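You operate a simulated robot arm through the tools that you are given. There is no shell and no other tool.

The job below is to be done with a simulated robot arm. You get a single attempt, and the scene is never put back.

JOB
Test the clamp on the blue pipe under pressure; it must stay dry.
Fine: padlock off and onto the ledge; shut the bleed tap, open the valve, watch; then shut the valve and bleed to nought again.
Where things are to end (x, y in the base frame): blue padlock within 60 mm of [480, 40].

Only the result counts: the job must be done as asked and must still hold three seconds after the hand-in. Knocking over, shifting, dropping, spilling or breaking anything else fails it.

ROBOT AND FRAMES
A 7-joint arm with a two-finger parallel gripper, fixed in place. Base frame: the origin is at the foot of the arm, x ahead of it, y to its left, z up; the work surface is at about z = 840. Units: mm, degrees, N and s.
With the tool pointing down near the work surface it reaches from about 100 to 660 mm from the base axis. Its first joint turns from -166.0 to 166.0 degrees. Payload 3.43 kg.
The tool frame sits at the grasp point between the pads (the TCP): z along the fingers, y along the line on which they close. The tips reach 30 mm beyond it. The gripper opens to 94 mm. The fingers are 28 mm wide and 10 mm thick; the gripper's body (50 by 96 mm) begins 55 mm behind the TCP.
Orientation is that of the tool frame in the base frame, as [roll, pitch, yaw] about the fixed x, y, z axes, in that order (R = Rz(yaw) Ry(pitch) Rx(roll)). With the fingers straight down and closing along the base's y, the tool's x points along the base's -x, its y along +y and its z along -z.

CONTROLS
- The arm moves only by the tool step_arm. Its argument "plan" is a list that holds one entry, the list of rows, each a list of 7 numbers: the turn, a rotation vector about the tool's x, y, z in units of 120 degrees (1.0 is 120 degrees), then the shift along the tool's x, y, z in units of 200 mm (1.0 is 200 mm), then the finger opening in mm, from 0 to 94. In form: [[[ax, ay, az, tx, ty, tz, grip], ...]]. A call has 1 to 20 rows; each row is the pose to reach, as a shift and turn from the pose commanded when the call began, along the tool's axes at that moment. A call with a number of a shift or a turn outside -1 to 1 is refused whole. A row lasts 0.2 s, in which the tool goes at most 50 mm and 8.6 degrees; a call with a longer step from one row to the next is refused whole, and so is a gripper value outside its range. A pose out of reach is approached as far as the arm can. The call stops where the force on the tool passes 50 N (or 10 N more than at its start, if that is more) or the arm is blocked; 0.2 s more then pass. The fingers move at their own pace (about 108 mm/s each) and stop on an object; they squeeze with about 24 N. The grip force told is the motor's: it shows also when the fingers shut on nothing. Time passes only in rows, and 0.2 s behind the last, so rows that repeat a pose let the fingers close. It gives the time, the measured TCP pose, the force on the tool (base axes), the opening and the grip force at its end, in the units of the frame above (readings bear some noise), with the torque about the TCP (base axes, N m) and any sound that the robot's microphone picked up.
- Cameras (640 x 400 px; columns grow to the right, rows downward): "scene" is fixed at [45.7, 502.3, 1813.9]; the picture's right is [-0.58, -0.81, 0.00], its down [-0.53, 0.38, -0.76] and it looks along [0.62, -0.44, -0.65] (base axes); focal length 356 px, centre (320, 200). "wrist" rides on the gripper at [76, 14, -103] in the tool frame; the picture's right is [-0.18, 0.98, 0.00], its down [-0.75, -0.14, -0.64] and it looks along [-0.63, -0.12, 0.77] (tool axes); focal length 243 px, centre (320, 200). There is no depth. A picture from a camera that has moved, and an enlarged one, comes with that camera's place and axes in the base frame and with its lens. The place of the scene camera against the robot may be out by one fixed shift of up to 12 mm in any direction.
- camera(camera): a new picture of that camera. It takes no simulated time.
- lift_body(by): slides the trunk up (or, below 0, down) by that many mm; the arm rides with it, the base frame stays. It gives what a move gives, with no picture.
- enlarge(camera, box): a new picture of the part [left, top, right, bottom] of that camera's present view, enlarged. It takes no simulated time.
- sign_off(): hands the job in; it is judged then, once.

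Places have to be worked out from the pictures, the camera data and where the tool is seen. Open the gripper and draw the arm clear of the work before you hand the job in, unless the task says otherwise.

The tools are called after "Call:" as name(argument=value, ...) on one line, values as JSON. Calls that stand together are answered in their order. step_arm: Moves the arm, as the interface text tells. Its arguments: {"type":"object","properties":{"plan":{"type":"array","items":{"type":"array","items":{"type":"array","items":{"type":"number"}}}}},"required":["plan"]} The other tools are called the same way: lift_body (by) slides the trunk up or down; camera (camera) takes a picture; enlarge (camera, box) takes an enlarged picture of a part of a camera's view; sign_off () hands the job in.

At the start:

```text
clock: 0.0
position: [450.4, -166.6, 1492.7]
ee_rot: [-180.0, 0.1, 180.0]
wrist_force: [-0.8, 0.3, 0.2]
ft_torque: [-0.02, 0.02, 0.04]
opening: 94.2
grip_force: 0.1
trunk travel left (down, up): [-425.0, 165.0]
```

scene: 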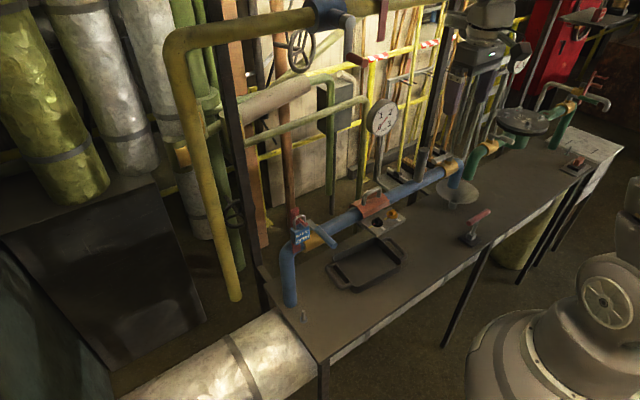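
wrist: 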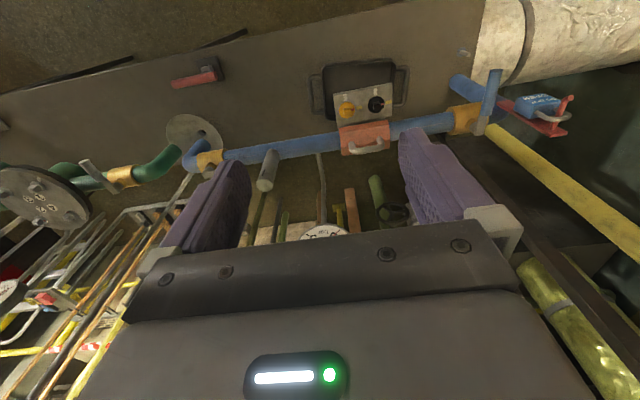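

I start by looking closer at the pictures: the blue pipe with its clamp, a valve with a padlock at the left end, and a gauge. I take enlarged views of the relevant parts.

Call:
enlarge(camera="scene", box=[240, 160, 440, 300])

Call:
enlarge(camera="scene", box=[360, 100, 640, 280])

Call:
enlarge(camera="wrist", box=[300, 50, 600, 240])

Call:
enlarge(camera="wrist", box=[0, 50, 320, 250])

```text
2.86 times, centred on (340, 230) of scene
camera zoom: at [45.7, 502.3, 1813.9], right [-0.58, -0.81, 0.0], down [-0.53, 0.38, -0.76], along [0.62, -0.44, -0.65], focal length 1018 px, centre (263, 114)
```

zoom: 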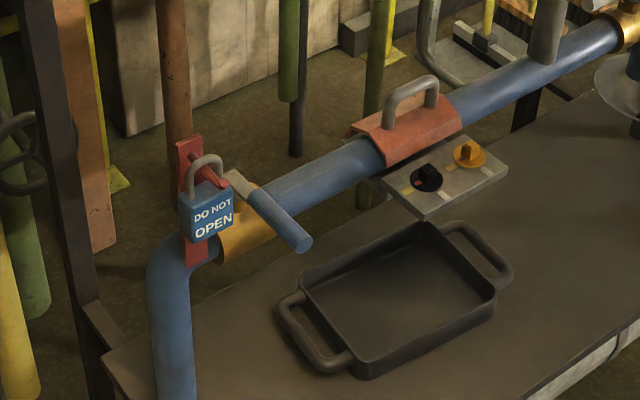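

```text
2.22 times, centred on (500, 190) of scene
camera zoom: at [45.7, 502.3, 1813.9], right [-0.58, -0.81, 0.0], down [-0.53, 0.38, -0.76], along [0.62, -0.44, -0.65], focal length 791 px, centre (-80, 222)
```

zoom: 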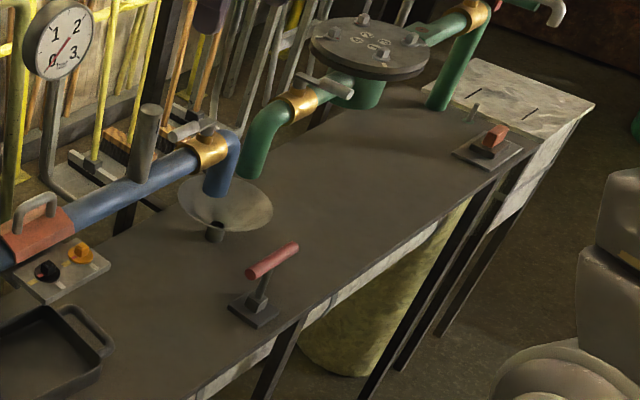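

```text
2.11 times, centred on (450, 145) of wrist
camera zoom: at [372.8, -152.2, 1595.5], right [0.18, 0.98, 0.0], down [0.75, -0.14, 0.64], along [0.63, -0.12, -0.77], focal length 511 px, centre (46, 316)
```

zoom: 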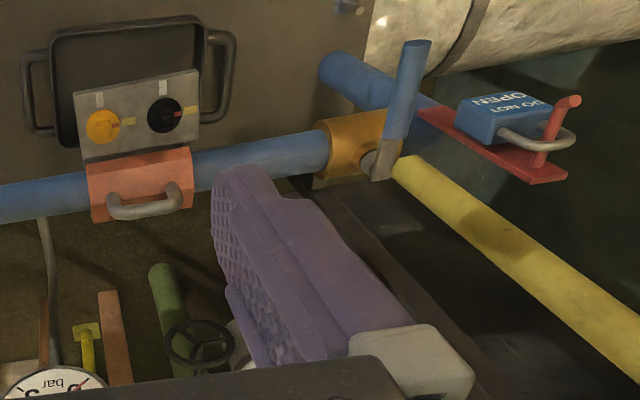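

```text
2.00 times, centred on (160, 150) of wrist
camera zoom: at [372.8, -152.2, 1595.5], right [0.18, 0.98, 0.0], down [0.75, -0.14, 0.64], along [0.63, -0.12, -0.77], focal length 485 px, centre (640, 300)
```

zoom: 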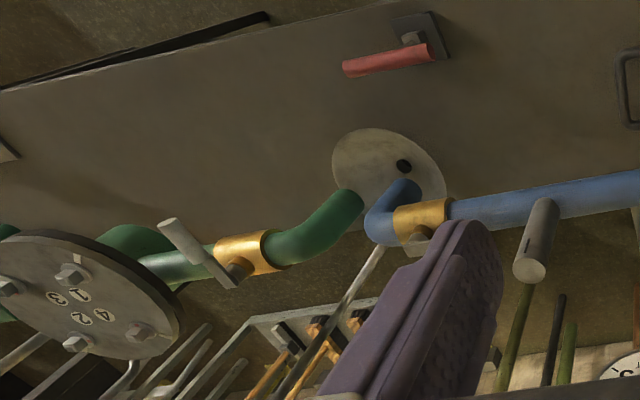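

The pipe runs along y at about x≈610, z≈1100; the padlock is at about (575, 180, 1175), the blue lever valve beside it, and the bleed tap at the far right end, about (625, -475, 1070). I move the wrist camera towards the padlock for a closer view.

Call:
step_arm(plan=[[[0, 0, 0, -0.02, 0.2, 0.08, 94], [0, 0, 0, -0.04, 0.4, 0.16, 94], [0, 0, 0, -0.06, 0.6, 0.24, 94], [0, 0, 0, -0.08, 0.8, 0.32, 94], [0, 0, 0, -0.1, 1.0, 0.4, 94]]])

Call:
step_arm(plan=[[[0, 0, 0, -0.02, 0.18, 0.1, 94], [0, 0, 0, -0.04, 0.36, 0.2, 94], [0, 0, 0, -0.06, 0.54, 0.3, 94], [0, 0, 0, -0.08, 0.72, 0.4, 94], [0, 0, 0, -0.08, 0.82, 0.5, 94]]])

Call:
camera(camera="wrist")

Call:
camera(camera="scene")

```text
clock: 1.2
position: [468.5, 34.4, 1412.4]
ee_rot: [-179.9, 0.0, -179.9]
wrist_force: [0.5, -0.4, 0.1]
ft_torque: [-0.04, 0.01, -0.04]
opening: 94.0
grip_force: 0.0
trunk travel left (down, up): [-425.0, 165.0]
```

```text
clock: 2.4
position: [485.9, 198.4, 1313.0]
ee_rot: [-180.0, 0.0, 179.9]
wrist_force: [-0.6, 0.3, 0.5]
ft_torque: [-0.03, -0.02, 0.04]
opening: 94.1
grip_force: 0.0
trunk travel left (down, up): [-425.0, 165.0]
```

```text
taken
camera wrist: at [409.2, 212.2, 1415.9], right [0.18, 0.98, 0.0], down [0.75, -0.14, 0.64], along [0.63, -0.12, -0.77], focal length 243 px, centre (320, 200)
```

wrist: 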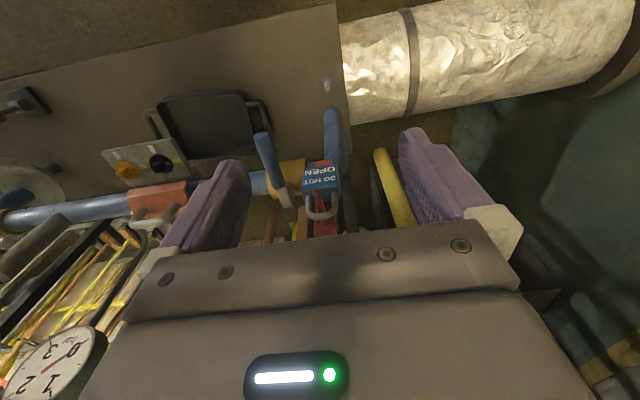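

```text
taken
```

scene: 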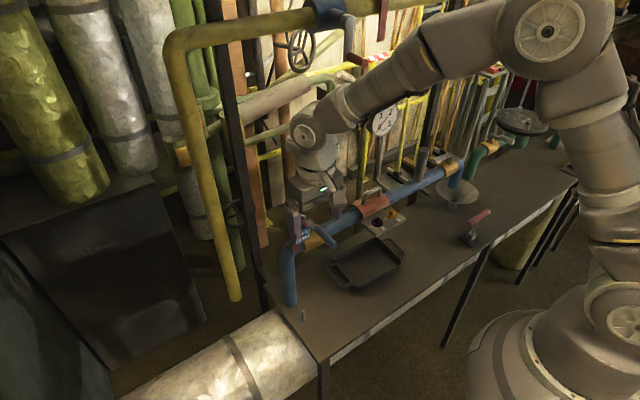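

The wrist camera now sees the padlock between the fingers. I enlarge both views around the padlock and valve.

Call:
enlarge(camera="wrist", box=[220, 90, 420, 250])

Call:
enlarge(camera="wrist", box=[80, 80, 240, 220])

Call:
enlarge(camera="scene", box=[250, 190, 350, 270])

```text
2.50 times, centred on (320, 170) of wrist
camera zoom: at [409.2, 212.2, 1415.9], right [0.18, 0.98, 0.0], down [0.75, -0.14, 0.64], along [0.63, -0.12, -0.77], focal length 606 px, centre (320, 275)
```

zoom: 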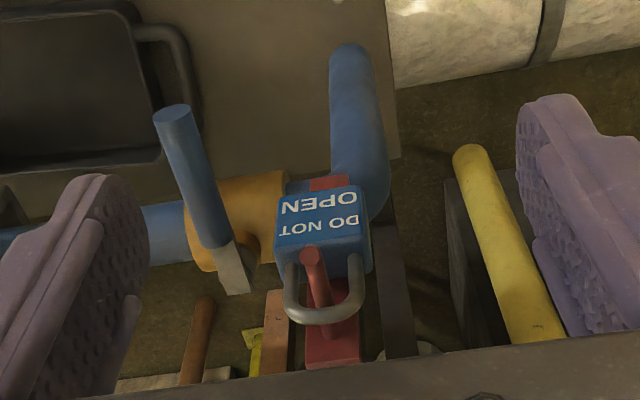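

```text
2.86 times, centred on (160, 150) of wrist
camera zoom: at [409.2, 212.2, 1415.9], right [0.18, 0.98, 0.0], down [0.75, -0.14, 0.64], along [0.63, -0.12, -0.77], focal length 693 px, centre (777, 343)
```

zoom: 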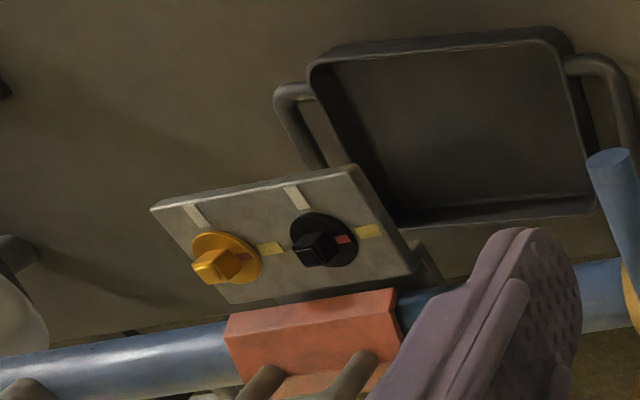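

```text
5.00 times, centred on (300, 230) of scene
camera zoom: at [45.7, 502.3, 1813.9], right [-0.58, -0.81, 0.0], down [-0.53, 0.38, -0.76], along [0.62, -0.44, -0.65], focal length 1781 px, centre (420, 50)
```

zoom: 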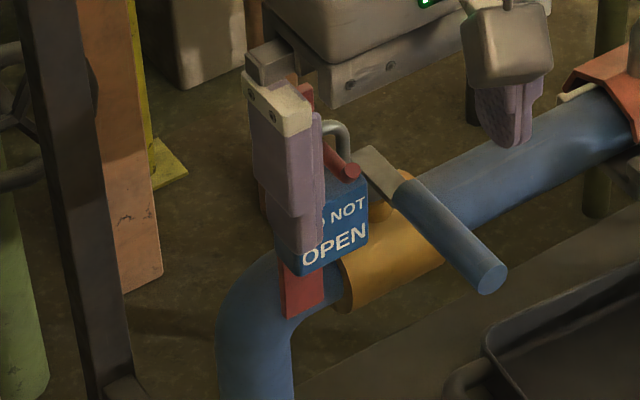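

Two-view triangulation gives: lever tip ≈(521, 120, 1146), lever pivot ≈(635, 117, 1131), padlock body ≈ y 160–202, z 1147–1190, front face x≈575, peg end ≈(561, 179, 1217). I back off slightly and tilt the tool forward by 40° so the camera looks nearly level at the padlock.

Call:
step_arm(plan=[[[0, -0.0667, 0, 0.1, -0.03, 0.1, 94], [0, -0.1333, 0, 0.16, -0.06, 0.25, 94], [0, -0.2, 0, 0.2, -0.1, 0.4, 94], [0, -0.2667, 0, 0.2, -0.12, 0.55, 94], [0, -0.3333, 0, 0.2, -0.15, 0.715, 94], [0, -0.3333, 0, 0.2, -0.15, 0.715, 94]]])

Call:
camera(camera="wrist")

Call:
enlarge(camera="wrist", box=[240, 110, 400, 230])

Call:
camera(camera="scene")

```text
clock: 3.8
position: [444.8, 167.2, 1170.7]
ee_rot: [180.0, 40.1, 180.0]
wrist_force: [1.0, -0.2, -0.4]
ft_torque: [0.0, 0.03, -0.01]
opening: 94.1
grip_force: 0.0
trunk travel left (down, up): [-425.0, 165.0]
```

```text
taken
camera wrist: at [320.4, 181.2, 1200.3], right [0.14, 0.98, 0.12], down [0.16, -0.14, 0.98], along [0.98, -0.12, -0.18], focal length 243 px, centre (320, 200)
```

wrist: 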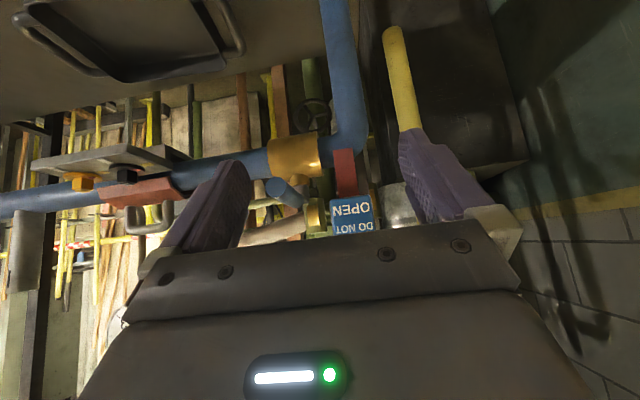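

```text
3.33 times, centred on (320, 170) of wrist
camera zoom: at [320.4, 181.2, 1200.3], right [0.14, 0.98, 0.12], down [0.16, -0.14, 0.98], along [0.98, -0.12, -0.18], focal length 809 px, centre (320, 300)
```

zoom: 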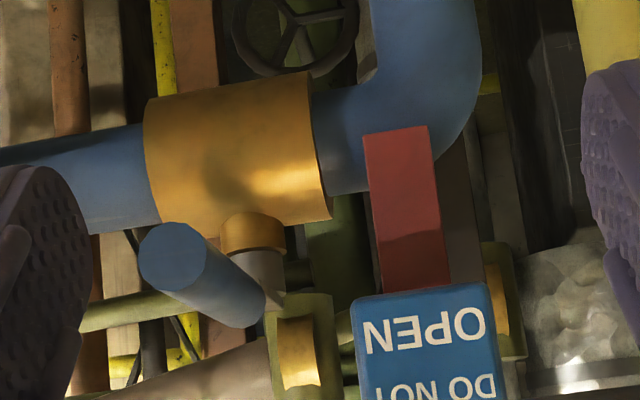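

```text
taken
```

scene: 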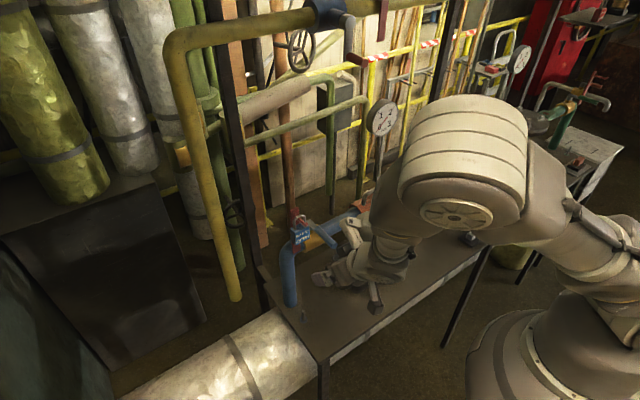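

The padlock's bottom is at z≈1156 and it spans y 160–204. I raise the tool 85 mm to see its top, shackle and peg.

Call:
step_arm(plan=[[[0, 0, 0, -0.14, 0, -0.16, 94], [0, 0, 0, -0.273, 0, -0.325, 94], [0, 0, 0, -0.273, 0, -0.325, 94]]])

Call:
enlarge(camera="wrist", box=[240, 110, 400, 230])

Call:
enlarge(camera="scene", box=[260, 190, 350, 260])

```text
clock: 4.6
position: [446.0, 167.4, 1254.5]
ee_rot: [-180.0, 39.9, -180.0]
wrist_force: [0.6, -0.9, -0.4]
ft_torque: [0.01, 0.04, 0.02]
opening: 94.2
grip_force: 0.1
trunk travel left (down, up): [-425.0, 165.0]
```

```text
3.33 times, centred on (320, 170) of wrist
camera zoom: at [321.7, 182.0, 1284.4], right [0.14, 0.98, 0.12], down [0.17, -0.14, 0.98], along [0.98, -0.12, -0.18], focal length 809 px, centre (320, 300)
```

zoom: 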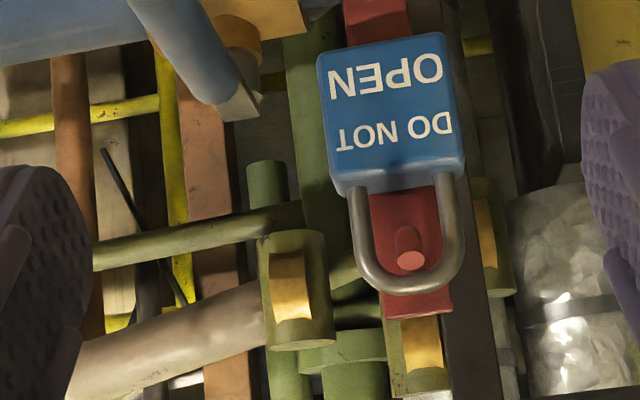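

```text
5.71 times, centred on (305, 225) of scene
camera zoom: at [45.7, 502.3, 1813.9], right [-0.58, -0.81, 0.0], down [-0.53, 0.38, -0.76], along [0.62, -0.44, -0.65], focal length 2035 px, centre (406, 57)
```

zoom: 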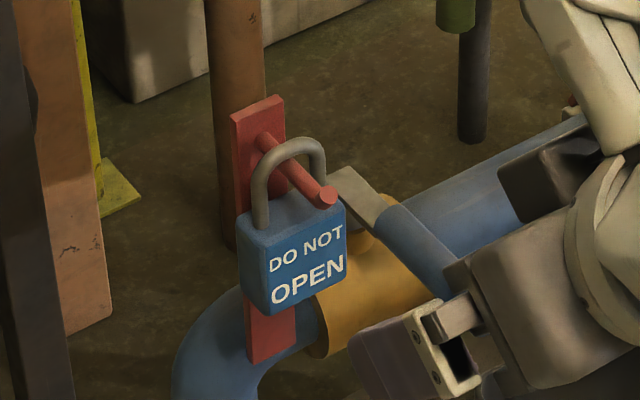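

The view is clear now: the padlock hangs by its shackle on a red peg that slopes up towards me (peg end ≈(548, 183, 1234), base ≈(600, 183, 1211)); the body spans x 573–595, y 160–204, z 1156–1198. I tilt the tool to nearly level, pointing +x, and stop in front of the body with the fingers partly open.

Call:
step_arm(plan=[[[0, -0.0625, 0, 0.018, 0.012, 0.065, 80], [0, -0.125, 0, 0.036, 0.024, 0.13, 66], [0, -0.1875, 0, 0.054, 0.036, 0.195, 66], [0, -0.25, 0, 0.072, 0.048, 0.26, 66], [0, -0.3125, 0, 0.09, 0.06, 0.325, 66], [0, -0.375, 0, 0.1095, 0.073, 0.395, 66], [0, -0.375, 0, 0.1095, 0.073, 0.395, 66]]])

Call:
camera(camera="wrist")

Call:
enlarge(camera="scene", box=[250, 170, 410, 280])

```text
clock: 6.2
position: [480.5, 182.4, 1179.5]
ee_rot: [179.8, 85.1, 179.7]
wrist_force: [0.6, -0.3, 0.3]
ft_torque: [0.02, -0.03, 0.0]
opening: 65.7
grip_force: 0.1
trunk travel left (down, up): [-425.0, 165.0]
```

```text
taken
camera wrist: at [370.5, 196.6, 1113.4], right [0.02, 0.98, 0.18], down [-0.57, -0.14, 0.81], along [0.82, -0.12, 0.56], focal length 243 px, centre (320, 200)
```

wrist: 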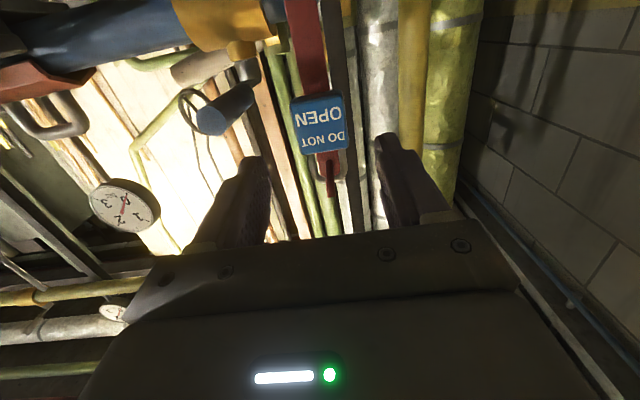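

```text
3.64 times, centred on (330, 225) of scene
camera zoom: at [45.7, 502.3, 1813.9], right [-0.58, -0.81, 0.0], down [-0.53, 0.38, -0.76], along [0.62, -0.44, -0.65], focal length 1295 px, centre (284, 109)
```

zoom: 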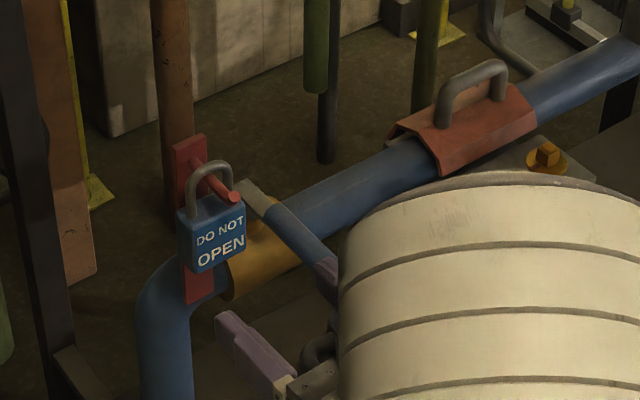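

The tool is level in front of the padlock, at y 182.4, matching the body's centre. I move forward 77 mm in small steps so the fingers straddle the body.

Call:
step_arm(plan=[[[0, 0, 0, -0.0113, 0, 0.129, 66], [0, 0, 0, -0.0225, 0, 0.257, 66], [0, 0, 0, -0.028, 0, 0.32, 66], [0, 0, 0, -0.0338, 0, 0.386, 66], [0, 0, 0, -0.0338, 0, 0.386, 66]]])

Call:
camera(camera="wrist")

Call:
enlarge(camera="scene", box=[270, 190, 370, 260])

```text
clock: 7.4
position: [556.2, 182.9, 1181.0]
ee_rot: [180.0, 85.0, -179.9]
wrist_force: [-0.4, 0.5, 1.3]
ft_torque: [0.02, 0.01, 0.02]
opening: 66.1
grip_force: 0.1
trunk travel left (down, up): [-425.0, 165.0]
```

```text
taken
camera wrist: at [447.5, 196.8, 1113.7], right [0.02, 0.98, 0.18], down [-0.57, -0.14, 0.81], along [0.82, -0.12, 0.56], focal length 243 px, centre (320, 200)
```

wrist: 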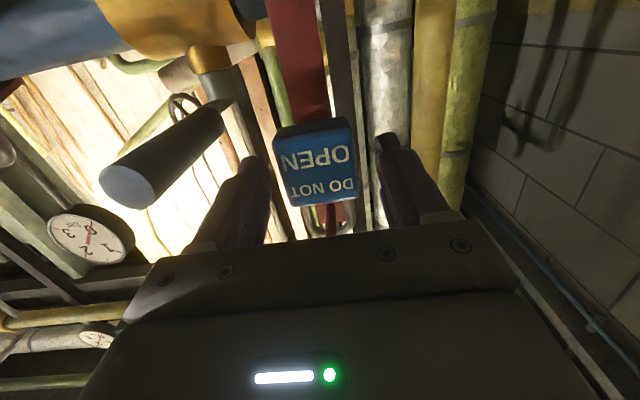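

```text
5.71 times, centred on (320, 225) of scene
camera zoom: at [45.7, 502.3, 1813.9], right [-0.58, -0.81, 0.0], down [-0.53, 0.38, -0.76], along [0.62, -0.44, -0.65], focal length 2035 px, centre (320, 57)
```

zoom: 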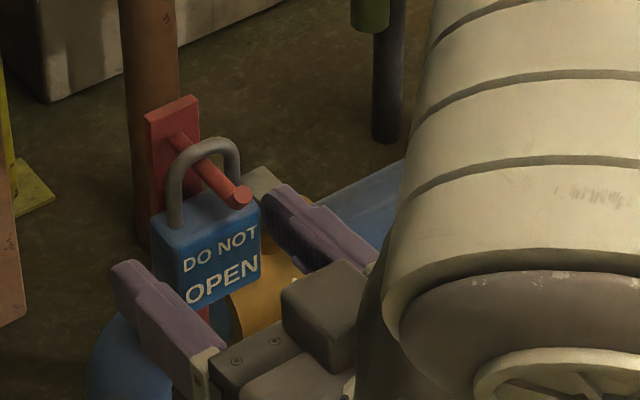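

The fingers straddle the padlock body with room on both sides. I go 4 mm further and close.

Call:
step_arm(plan=[[[0, 0, 0, -0.0017, -0.003, 0.02, 66], [0, 0, 0, -0.0017, -0.003, 0.02, 50], [0, 0, 0, -0.0017, -0.003, 0.02, 30], [0, 0, 0, -0.0017, -0.003, 0.02, 30], [0, 0, 0, -0.0017, -0.003, 0.02, 30]]])

Call:
enlarge(camera="scene", box=[270, 190, 370, 260])

Call:
enlarge(camera="wrist", box=[220, 90, 440, 250])

```text
clock: 8.6
position: [561.1, 182.0, 1179.8]
ee_rot: [-179.9, 85.0, -179.9]
wrist_force: [-1.6, -0.1, -0.3]
ft_torque: [0.0, -0.01, -0.02]
opening: 43.3
grip_force: 24.5
trunk travel left (down, up): [-425.0, 165.0]
```

```text
5.71 times, centred on (320, 225) of scene
camera zoom: at [45.7, 502.3, 1813.9], right [-0.58, -0.81, 0.0], down [-0.53, 0.38, -0.76], along [0.62, -0.44, -0.65], focal length 2035 px, centre (320, 57)
```

zoom: 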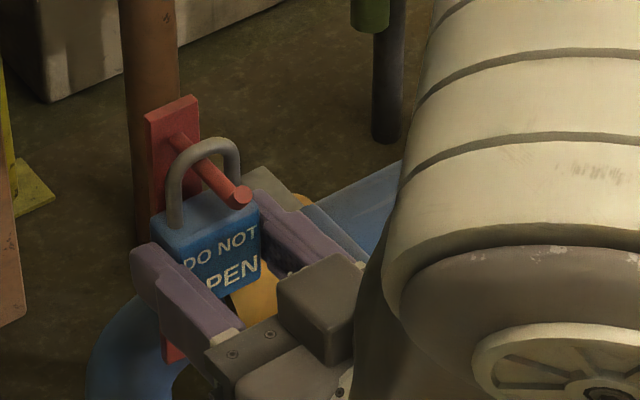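

```text
2.50 times, centred on (330, 170) of wrist
camera zoom: at [451.5, 196.0, 1113.5], right [0.02, 0.98, 0.18], down [-0.57, -0.14, 0.81], along [0.82, -0.12, 0.56], focal length 606 px, centre (295, 275)
```

zoom: 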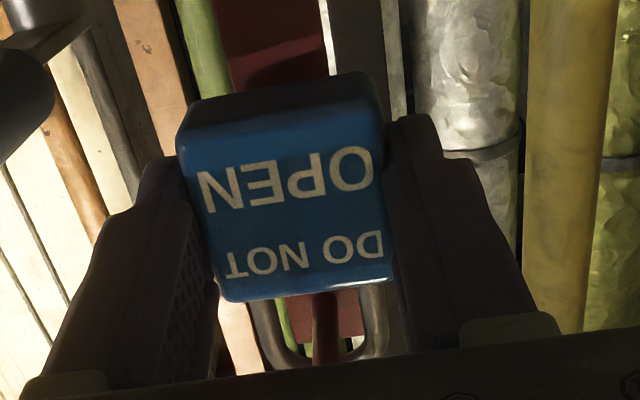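

The padlock is held (opening 43 mm, 24 N). I lift 6 mm and slide it out along the sloping peg.

Call:
step_arm(plan=[[[0, 0, 0, -0.0299, 0, -0.0026, 30], [0, 0, 0, -0.043, 0, -0.041, 30], [0, 0, 0, -0.0562, 0, -0.08, 30], [0, 0, 0, -0.07, 0, -0.119, 30], [0, 0, 0, -0.083, 0, -0.158, 30], [0, 0, 0, -0.0965, 0, -0.197, 30], [0, 0, 0, -0.11, 0, -0.2355, 30], [0, 0, 0, -0.117, 0, -0.3, 30], [0, 0, 0, -0.117, 0, -0.3865, 30]]])

Call:
enlarge(camera="scene", box=[270, 190, 370, 260])

Call:
camera(camera="wrist")

```text
clock: 10.6
position: [486.9, 181.8, 1210.3]
ee_rot: [-179.9, 85.1, -179.9]
wrist_force: [0.8, 0.1, -1.2]
ft_torque: [0.01, 0.04, -0.02]
opening: 43.6
grip_force: 23.8
trunk travel left (down, up): [-425.0, 165.0]
```

```text
5.71 times, centred on (320, 225) of scene
camera zoom: at [45.7, 502.3, 1813.9], right [-0.58, -0.81, 0.0], down [-0.53, 0.38, -0.76], along [0.62, -0.44, -0.65], focal length 2035 px, centre (320, 57)
```

zoom: 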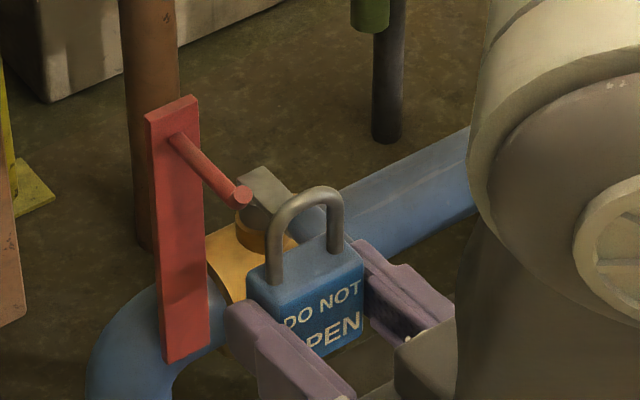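

```text
taken
camera wrist: at [377.0, 196.2, 1143.7], right [0.02, 0.98, 0.18], down [-0.57, -0.14, 0.81], along [0.82, -0.12, 0.56], focal length 243 px, centre (320, 200)
```

wrist: 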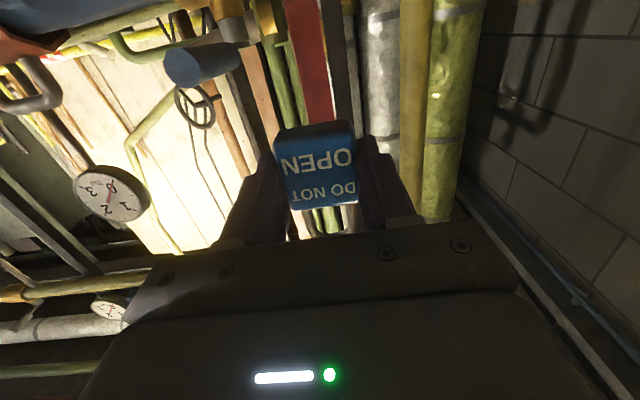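

The padlock is free. I retreat from the pipe towards x≈420 and over to y≈50, then turn the tool down so the padlock will lie on its back.

Call:
step_arm(plan=[[[0, 0, 0, 0.01, 0, -0.115, 30], [0, 0, 0, 0.02, -0.1, -0.23, 30], [0, 0, 0, 0.03, -0.25, -0.345, 30], [0, 0, 0, 0.03, -0.45, -0.345, 30], [0, 0, 0, 0.03, -0.66, -0.345, 30], [0, 0, 0, 0.03, -0.66, -0.345, 30]]])

Call:
step_arm(plan=[[[0, 0.068, 0, 0, 0, 0, 30], [0, 0.136, 0, 0, 0, 0, 30], [0, 0.205, 0, 0, 0, 0, 30], [0, 0.273, 0, 0, 0, 0, 30], [0, 0.341, 0, 0, 0, 0, 30], [0, 0.409, 0, 0, 0, 0, 30], [0, 0.477, 0, 0, 0, 0, 30], [0, 0.545, 0, 0, 0, 0, 30], [0, 0.614, 0, 0, 0, 0, 30], [0, 0.682, 0, 0, 0, 0, 30], [0, 0.75, 0, 0, 0, 0, 30], [0, 0.75, 0, 0, 0, 0, 30]]])

Call:
camera(camera="wrist")

Call:
camera(camera="scene")

```text
clock: 12.0
position: [422.4, 52.8, 1205.6]
ee_rot: [-179.9, 85.1, -179.9]
wrist_force: [-0.3, -0.2, -2.1]
ft_torque: [0.03, 0.03, -0.04]
opening: 43.6
grip_force: 24.4
out of reach, approached as far as the arm can: row 5, 6
trunk travel left (down, up): [-425.0, 165.0]
```

```text
clock: 14.6
position: [423.1, 52.6, 1205.0]
ee_rot: [180.0, -5.2, -179.9]
wrist_force: [-0.4, -0.2, -2.7]
ft_torque: [0.03, 0.0, 0.03]
opening: 43.7
grip_force: 23.4
out of reach, approached as far as the arm can: row 1, 2, 3, 4, 5
trunk travel left (down, up): [-425.0, 165.0]
```

```text
taken
camera wrist: at [354.2, 65.4, 1314.3], right [0.18, 0.98, -0.02], down [0.81, -0.14, 0.57], along [0.56, -0.12, -0.82], focal length 243 px, centre (320, 200)
```

wrist: 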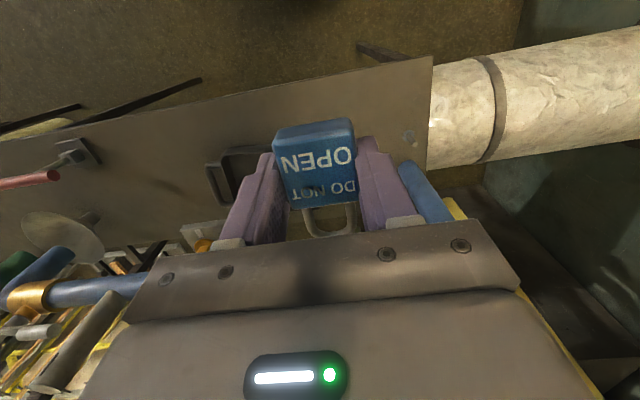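

```text
taken
```

scene: 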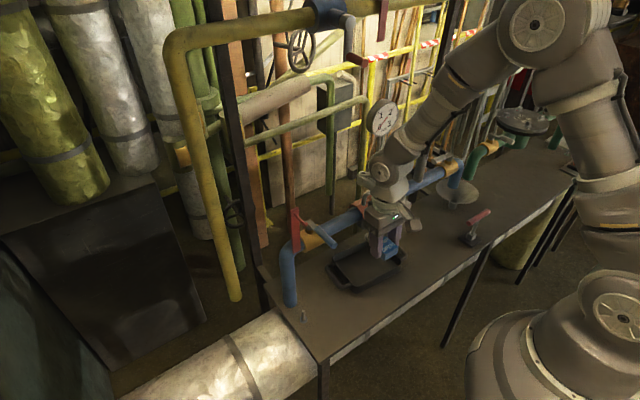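

The padlock is held face up, back down, with the bench front edge at x≈429 and the tray's left handle starting at x≈548. I lower it towards (470, 65), where it clears both.

Call:
step_arm(plan=[[[0, 0, 0, -0.063, 0.0124, 0.18, 30], [0, 0, 0, -0.126, 0.025, 0.36, 30], [0, 0, 0, -0.189, 0.037, 0.54, 30], [0, 0, 0, -0.252, 0.05, 0.72, 30], [0, 0, 0, -0.3145, 0.062, 0.901, 30], [0, 0, 0, -0.3145, 0.062, 0.901, 30]]])

Call:
step_arm(plan=[[[0, 0, 0, -0.015, 0, 0.17, 30], [0, 0, 0, -0.03, 0, 0.34, 30], [0, 0, 0, -0.045, 0, 0.51, 30], [0, 0, 0, -0.05, 0, 0.573, 30], [0, 0, 0, -0.05, 0, 0.573, 30]]])

Call:
camera(camera="wrist")

Call:
enlarge(camera="scene", box=[300, 220, 420, 340])

```text
clock: 16.0
position: [466.4, 63.3, 1019.7]
ee_rot: [179.9, -4.9, 179.9]
wrist_force: [-0.4, 0.7, -2.6]
ft_torque: [0.0, -0.02, 0.0]
opening: 43.4
grip_force: 24.3
trunk travel left (down, up): [-425.0, 165.0]
```

```text
clock: 17.2
position: [470.1, 62.7, 903.8]
ee_rot: [-180.0, -4.9, -180.0]
wrist_force: [0.3, -0.3, -0.4]
ft_torque: [0.02, -0.02, -0.01]
opening: 43.6
grip_force: 24.1
trunk travel left (down, up): [-425.0, 165.0]
```

```text
taken
camera wrist: at [401.1, 77.3, 1013.9], right [0.18, 0.98, -0.02], down [0.81, -0.14, 0.57], along [0.56, -0.12, -0.82], focal length 243 px, centre (320, 200)
```

wrist: 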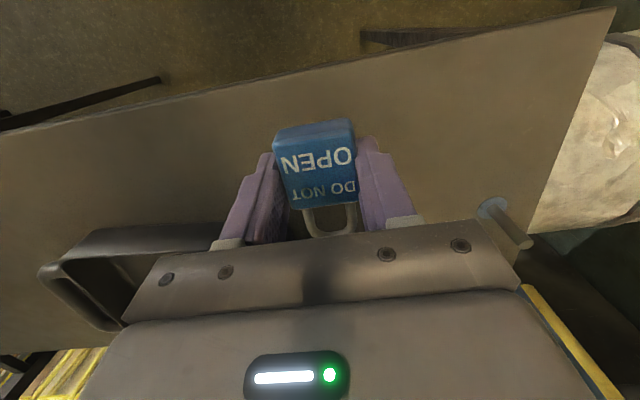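

```text
3.33 times, centred on (360, 280) of scene
camera zoom: at [45.7, 502.3, 1813.9], right [-0.58, -0.81, 0.0], down [-0.53, 0.38, -0.76], along [0.62, -0.44, -0.65], focal length 1187 px, centre (187, -67)
```

zoom: 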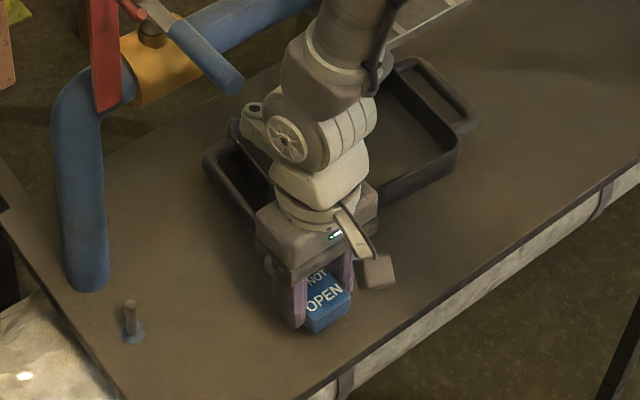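

The padlock is about 25–30 mm above the bench, clear of tray and edge. I lower it slowly, checking the force.

Call:
step_arm(plan=[[[0, 0, 0, -0.004, 0, 0.05, 30], [0, 0, 0, -0.009, 0, 0.1, 30], [0, 0, 0, -0.0105, 0, 0.12, 30], [0, 0, 0, -0.0105, 0, 0.12, 30]]])

Call:
step_arm(plan=[[[0, 0, 0, 0, 0, 0.01, 30], [0, 0, 0, 0, 0, 0.02, 30], [0, 0, 0, 0, 0, 0.02, 30]]])

Call:
enlarge(camera="scene", box=[320, 280, 400, 340])

```text
clock: 18.2
position: [469.0, 64.7, 880.6]
ee_rot: [-180.0, -5.1, -180.0]
wrist_force: [-0.7, 0.3, -1.1]
ft_torque: [0.0, 0.02, -0.01]
opening: 43.5
grip_force: 23.7
trunk travel left (down, up): [-425.0, 165.0]
```

```text
clock: 19.0
position: [469.0, 63.0, 877.2]
ee_rot: [-180.0, -5.0, -179.9]
wrist_force: [-0.2, 0.4, -1.8]
ft_torque: [0.02, 0.03, 0.02]
opening: 43.3
grip_force: 24.4
trunk travel left (down, up): [-425.0, 165.0]
```

```text
6.67 times, centred on (360, 310) of scene
camera zoom: at [45.7, 502.3, 1813.9], right [-0.58, -0.81, 0.0], down [-0.53, 0.38, -0.76], along [0.62, -0.44, -0.65], focal length 2374 px, centre (53, -533)
```

zoom: 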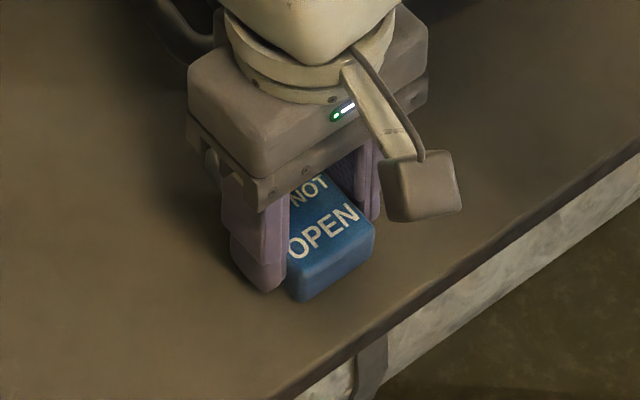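

No contact yet, but it is very close to the bench. I go down in 1.5 mm steps.

Call:
step_arm(plan=[[[0, 0, 0, 0, 0, 0.0075, 30], [0, 0, 0, 0, 0, 0.015, 30], [0, 0, 0, 0, 0, 0.015, 30]]])

Call:
step_arm(plan=[[[0, 0, 0, 0, 0, 0.0075, 30], [0, 0, 0, 0, 0, 0.0075, 30]]])

```text
clock: 19.8
position: [468.1, 64.0, 872.6]
ee_rot: [180.0, -5.0, 179.9]
wrist_force: [0.5, -0.4, -2.0]
ft_torque: [-0.02, 0.02, 0.04]
opening: 43.8
grip_force: 23.9
trunk travel left (down, up): [-425.0, 165.0]
```

```text
clock: 20.4
position: [468.8, 64.2, 872.3]
ee_rot: [179.9, -5.0, -180.0]
wrist_force: [-0.4, -0.5, 1.2]
ft_torque: [0.08, -0.01, 0.03]
opening: 43.5
grip_force: 23.9
trunk travel left (down, up): [-425.0, 165.0]
```

The vertical force has begun to turn upward, a first sign of contact. I go one more millimetre to confirm before releasing.

Call:
step_arm(plan=[[[0, 0, 0, 0, 0, 0.006, 30], [0, 0, 0, 0, 0, 0.006, 30]]])

```text
clock: 21.0
position: [468.7, 63.8, 871.7]
ee_rot: [-180.0, -4.9, 179.9]
wrist_force: [0.2, 0.6, 18.6]
ft_torque: [0.02, 0.12, 0.02]
opening: 43.6
grip_force: 23.9
trunk travel left (down, up): [-425.0, 165.0]
```

Contact is confirmed (18.6 N upward). I back off a millimetre, open the fingers gently to 62 mm, and then lift straight up.

Call:
step_arm(plan=[[[0, 0, 0, 0, 0, -0.005, 30], [0, 0, 0, 0, 0, -0.005, 45], [0, 0, 0, 0, 0, -0.005, 52], [0, 0, 0, 0, 0, -0.005, 62], [0, 0, 0, 0, 0, -0.005, 62]]])

Call:
step_arm(plan=[[[0, 0, 0, 0.004, 0, -0.05, 62], [0, 0, 0, 0.0174, 0, -0.2, 62], [0, 0, 0, 0.035, 0, -0.4, 62], [0, 0, 0, 0.052, 0, -0.6, 62], [0, 0, 0, 0.07, 0, -0.8, 62]]])

Call:
camera(camera="wrist")

Call:
enlarge(camera="scene", box=[300, 250, 420, 340])

```text
clock: 22.2
position: [467.3, 64.0, 872.1]
ee_rot: [-180.0, -5.0, 180.0]
wrist_force: [-0.3, 0.6, 0.1]
ft_torque: [0.0, -0.03, 0.0]
opening: 62.2
grip_force: 0.1
trunk travel left (down, up): [-425.0, 165.0]
```

```text
clock: 23.4
position: [468.5, 62.9, 1031.4]
ee_rot: [-179.9, -5.0, -180.0]
wrist_force: [0.2, -0.8, -0.5]
ft_torque: [-0.01, -0.03, -0.01]
opening: 61.9
grip_force: 0.1
trunk travel left (down, up): [-425.0, 165.0]
```

```text
taken
camera wrist: at [400.3, 77.4, 1141.8], right [0.18, 0.98, -0.02], down [0.81, -0.14, 0.57], along [0.56, -0.12, -0.82], focal length 243 px, centre (320, 200)
```

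wrist: 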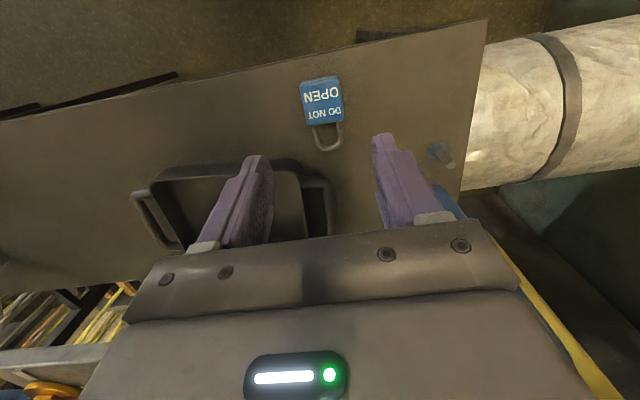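

```text
4.44 times, centred on (360, 295) of scene
camera zoom: at [45.7, 502.3, 1813.9], right [-0.58, -0.81, 0.0], down [-0.53, 0.38, -0.76], along [0.62, -0.44, -0.65], focal length 1583 px, centre (142, -222)
```

zoom: 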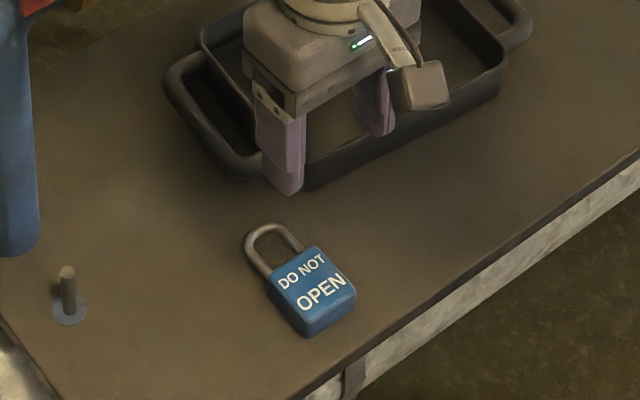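

The padlock lies on the bench at about (461, 63). Now I raise the arm and move to the right to look at the bleed tap at the far end of the blue pipe.

Call:
step_arm(plan=[[[0, -0.01, 0, 0.017, -0.05, -0.2, 62], [0, -0.02, 0, 0.035, -0.15, -0.4, 62], [0, -0.03, 0, 0.052, -0.25, -0.6, 62], [0, -0.04, 0, 0.07, -0.37, -0.8, 62], [0, -0.0417, 0, 0.087, -0.5, -0.996, 62]]])

Call:
step_arm(plan=[[[0, 0, 0, 0.02, -0.2, -0.05, 62], [0, 0, 0, 0.04, -0.4, -0.1, 62], [0, 0, 0, 0.06, -0.6, -0.15, 62], [0, 0, 0, 0.08, -0.8, -0.2, 62], [0, 0, 0, 0.1, -1.0, -0.2, 62]]])

Call:
step_arm(plan=[[[0, 0, 0, 0, -0.2, 0, 62], [0, 0, 0, 0, -0.4, 0, 62], [0, 0, 0, 0, -0.6, 0, 62], [0, 0, 0, 0, -0.8, 0, 62], [0, 0, 0, 0, -1.0, 0, 62]]])

Call:
camera(camera="wrist")

Call:
camera(camera="scene")

```text
clock: 24.6
position: [468.1, -36.5, 1234.2]
ee_rot: [-180.0, 0.0, 180.0]
wrist_force: [0.5, 0.0, 0.6]
ft_torque: [0.02, -0.05, 0.0]
opening: 62.1
grip_force: 0.1
trunk travel left (down, up): [-425.0, 165.0]
```

```text
clock: 25.8
position: [448.1, -238.1, 1271.9]
ee_rot: [180.0, 0.0, -180.0]
wrist_force: [-0.2, 0.2, 0.8]
ft_torque: [0.03, -0.03, 0.01]
opening: 62.0
grip_force: 0.1
trunk travel left (down, up): [-425.0, 165.0]
```

```text
clock: 27.0
position: [448.7, -438.5, 1272.5]
ee_rot: [180.0, 0.0, -180.0]
wrist_force: [0.2, 0.0, 0.2]
ft_torque: [-0.01, 0.02, 0.01]
opening: 62.1
grip_force: 0.0
trunk travel left (down, up): [-425.0, 165.0]
```

```text
taken
camera wrist: at [371.8, -424.4, 1375.7], right [0.18, 0.98, 0.0], down [0.75, -0.14, 0.64], along [0.63, -0.12, -0.77], focal length 243 px, centre (320, 200)
```

wrist: 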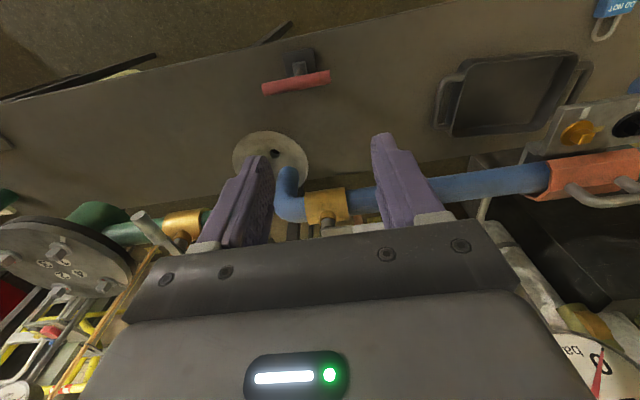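

```text
taken
```

scene: 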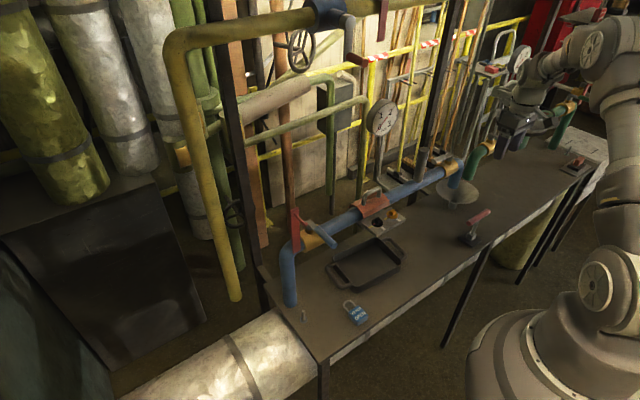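

The tap now lies near the middle of the wrist view, just above the palm edge. I enlarge it in both cameras.

Call:
enlarge(camera="wrist", box=[220, 110, 440, 250])

Call:
enlarge(camera="scene", box=[410, 130, 510, 210])

Call:
enlarge(camera="scene", box=[350, 90, 420, 150])

```text
2.86 times, centred on (330, 180) of wrist
camera zoom: at [371.8, -424.4, 1375.7], right [0.18, 0.98, 0.0], down [0.75, -0.14, 0.64], along [0.63, -0.12, -0.77], focal length 693 px, centre (291, 257)
```

zoom: 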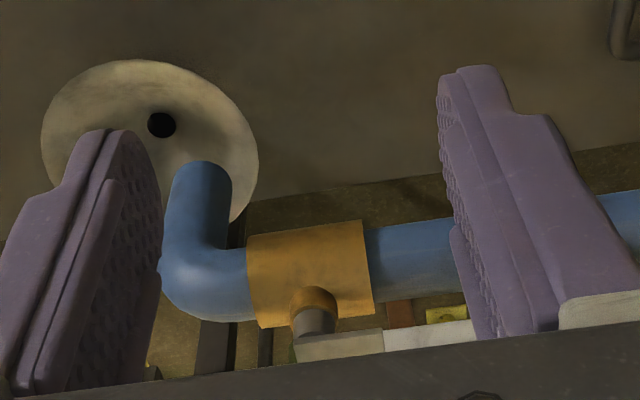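

```text
5.00 times, centred on (460, 170) of scene
camera zoom: at [45.7, 502.3, 1813.9], right [-0.58, -0.81, 0.0], down [-0.53, 0.38, -0.76], along [0.62, -0.44, -0.65], focal length 1781 px, centre (-380, 350)
```

zoom: 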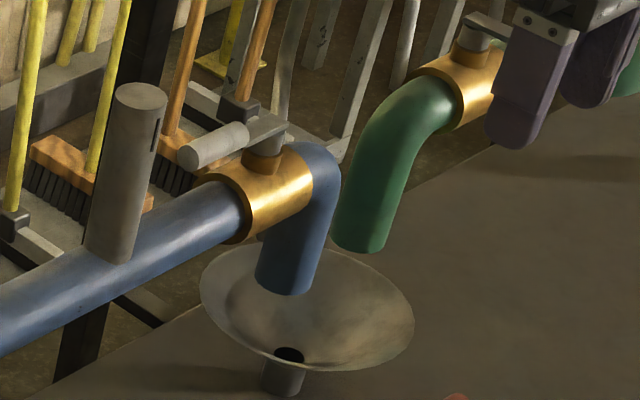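

```text
6.67 times, centred on (385, 120) of scene
camera zoom: at [45.7, 502.3, 1813.9], right [-0.58, -0.81, 0.0], down [-0.53, 0.38, -0.76], along [0.62, -0.44, -0.65], focal length 2374 px, centre (-113, 733)
```

zoom: 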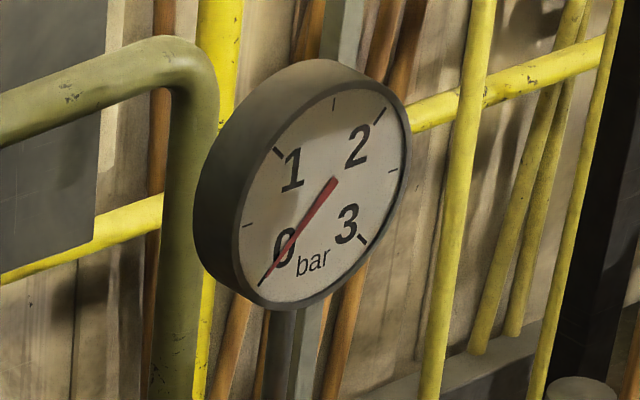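

The gauge reads 0 bar. The tap's stem is at about (627, -461, 1105), its grey lever lies along the pipe pointing +y (open), ending near (630, -375, 1140). I move forward to see the lever better and test the reach there.

Call:
step_arm(plan=[[[0, 0, 0, -0.2, 0.05, 0, 62], [0, 0, 0, -0.4, 0.1, 0, 62], [0, 0, 0, -0.55, 0.15, 0, 62], [0, 0, 0, -0.55, 0.15, 0, 62]]])

Call:
camera(camera="wrist")

Call:
enlarge(camera="wrist", box=[220, 100, 420, 230])

```text
clock: 28.0
position: [558.2, -406.7, 1272.6]
ee_rot: [-180.0, 0.1, 179.9]
wrist_force: [-0.6, -0.3, 0.2]
ft_torque: [-0.02, -0.01, -0.02]
opening: 62.0
grip_force: 0.0
trunk travel left (down, up): [-425.0, 165.0]
```

```text
taken
camera wrist: at [481.8, -393.0, 1375.3], right [0.18, 0.98, 0.0], down [0.75, -0.14, 0.64], along [0.63, -0.12, -0.77], focal length 243 px, centre (320, 200)
```

wrist: 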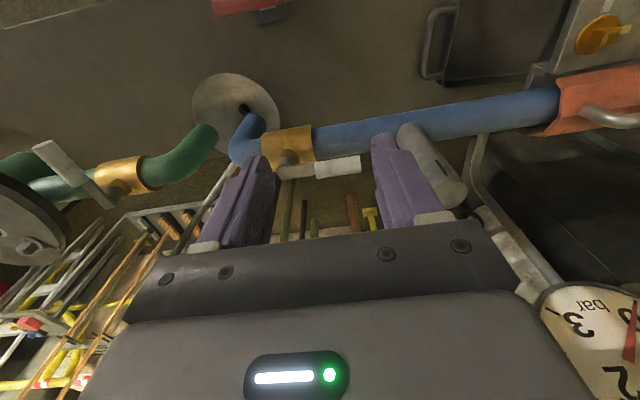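

```text
3.08 times, centred on (320, 165) of wrist
camera zoom: at [481.8, -393.0, 1375.3], right [0.18, 0.98, 0.0], down [0.75, -0.14, 0.64], along [0.63, -0.12, -0.77], focal length 746 px, centre (320, 308)
```

zoom: 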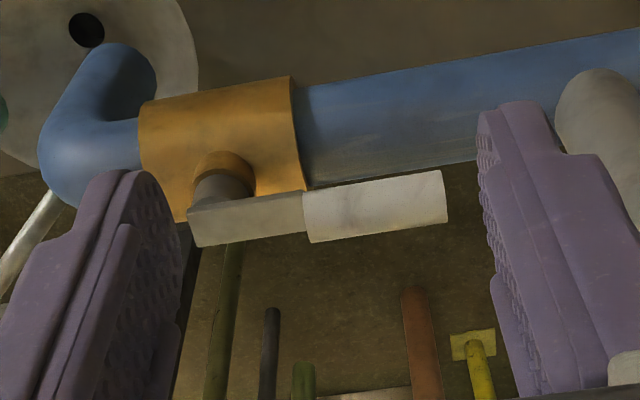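

The lever is clear now: it runs from the stem (626, -460) to its end at (630, -376, 1140), about 19 mm thick, parallel to the pipe, so the tap is open. I plan to hook the closed fingers behind it (+x side) and draw it round to point at -x. First I close the fingers and test the reach above that spot.

Call:
step_arm(plan=[[[0, 0, 0, -0.15, 0.03, 0, 40], [0, 0, 0, -0.3, 0.06, 0, 20], [0, 0, 0, -0.49, 0.06, 0, 0], [0, 0, 0, -0.49, 0.06, 0, 0], [0, 0, 0, -0.49, 0.06, 0, 0]]])

Call:
camera(camera="wrist")

Call:
enlarge(camera="scene", box=[380, 90, 540, 210])

```text
clock: 29.2
position: [624.6, -373.4, 1267.6]
ee_rot: [179.9, 0.1, -180.0]
wrist_force: [0.1, 0.5, 0.6]
ft_torque: [0.0, 0.01, 0.0]
opening: 0.1
grip_force: 24.0
out of reach, approached as far as the arm can: row 2, 3, 4, 5
trunk travel left (down, up): [-425.0, 165.0]
```

```text
taken
camera wrist: at [547.8, -359.7, 1370.8], right [0.18, 0.98, 0.0], down [0.75, -0.14, 0.64], along [0.63, -0.12, -0.77], focal length 243 px, centre (320, 200)
```

wrist: 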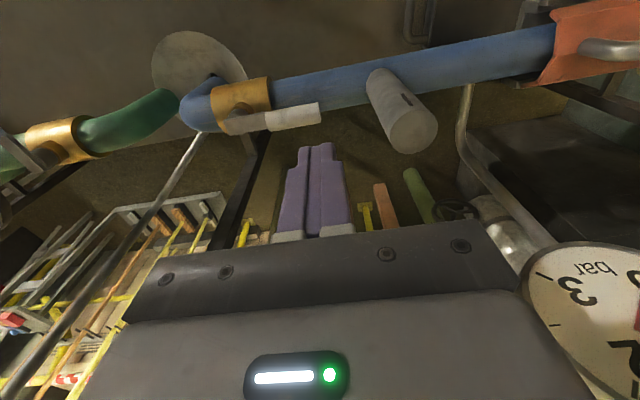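

```text
3.33 times, centred on (460, 150) of scene
camera zoom: at [45.7, 502.3, 1813.9], right [-0.58, -0.81, 0.0], down [-0.53, 0.38, -0.76], along [0.62, -0.44, -0.65], focal length 1187 px, centre (-147, 367)
```

zoom: 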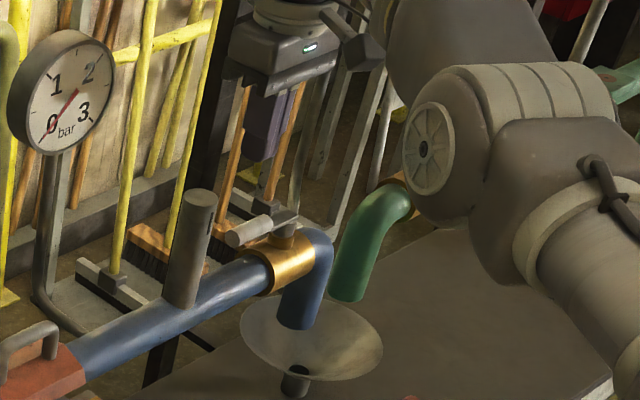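

Straight down, the reach ends at about 728 mm here. Lowering the trunk should bring the shoulder nearer to the tap's height and extend the reach, so I first back off and raise the hand, then lower the trunk by 200 mm.

Call:
step_arm(plan=[[[0, 0, 0, 0.1, 0, -0.19, 0], [0, 0, 0, 0.25, 0, -0.38, 0], [0, 0, 0, 0.4, 0, -0.57, 0], [0, 0, 0, 0.55, 0, -0.75, 0], [0, 0, 0, 0.6, 0, -0.85, 0], [0, 0, 0, 0.6, 0, -0.85, 0]]])

Call:
lift_body(by=-200)

Call:
camera(camera="scene")

```text
clock: 30.6
position: [545.2, -407.3, 1458.1]
ee_rot: [179.9, -0.1, -180.0]
wrist_force: [0.0, -0.7, -0.3]
ft_torque: [0.04, -0.02, 0.03]
opening: 0.1
grip_force: 24.2
out of reach, approached as far as the arm can: row 1, 2, 3, 4, 5, 6
trunk travel left (down, up): [-425.0, 165.0]
```

```text
clock: 32.8
position: [546.5, -406.4, 1257.1]
ee_rot: [-180.0, -0.1, -180.0]
wrist_force: [-0.2, 0.2, 0.3]
ft_torque: [0.0, 0.01, 0.04]
opening: 0.0
grip_force: 23.6
trunk travel left (down, up): [-225.0, 365.0]
```

```text
taken
```

scene: 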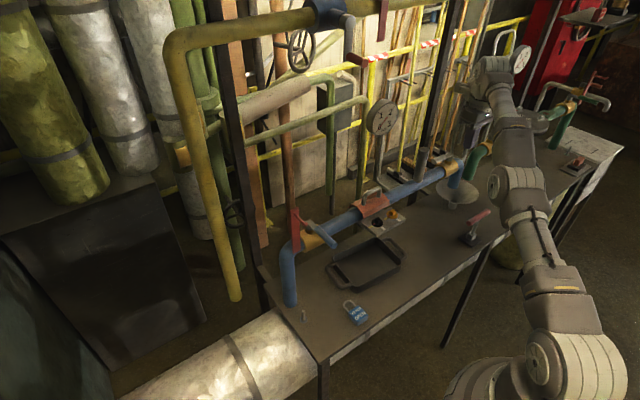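

The reach numbers show the original trunk height was about the best for a vertical tool, so I raise the trunk 150 mm again. I will instead tilt the tool 30° forward to gain reach and hook behind the lever.

Call:
lift_body(by=150)

Call:
step_arm(plan=[[[0, -0.0625, 0, 0, 0, 0.1, 0], [0, -0.125, 0, 0, 0, 0.2, 0], [0, -0.1875, 0, 0, 0, 0.3, 0], [0, -0.25, 0, 0, 0, 0.4, 0], [0, -0.25, 0, 0, 0, 0.5, 0], [0, -0.25, 0, 0, 0, 0.6, 0], [0, -0.25, 0, 0, 0, 0.6, 0]]])

```text
clock: 34.5
position: [546.8, -405.5, 1406.6]
ee_rot: [179.9, -0.1, -180.0]
wrist_force: [0.0, 0.2, -0.1]
ft_torque: [0.01, -0.02, -0.02]
opening: 0.0
grip_force: 24.0
trunk travel left (down, up): [-375.0, 215.0]
```

```text
clock: 36.1
position: [626.4, -484.8, 1307.3]
ee_rot: [179.9, 29.8, 180.0]
wrist_force: [0.3, -1.0, 0.0]
ft_torque: [0.02, -0.04, -0.03]
opening: 0.0
grip_force: 23.9
out of reach, approached as far as the arm can: row 1, 2, 3, 4, 5, 6, 7
trunk travel left (down, up): [-375.0, 215.0]
```

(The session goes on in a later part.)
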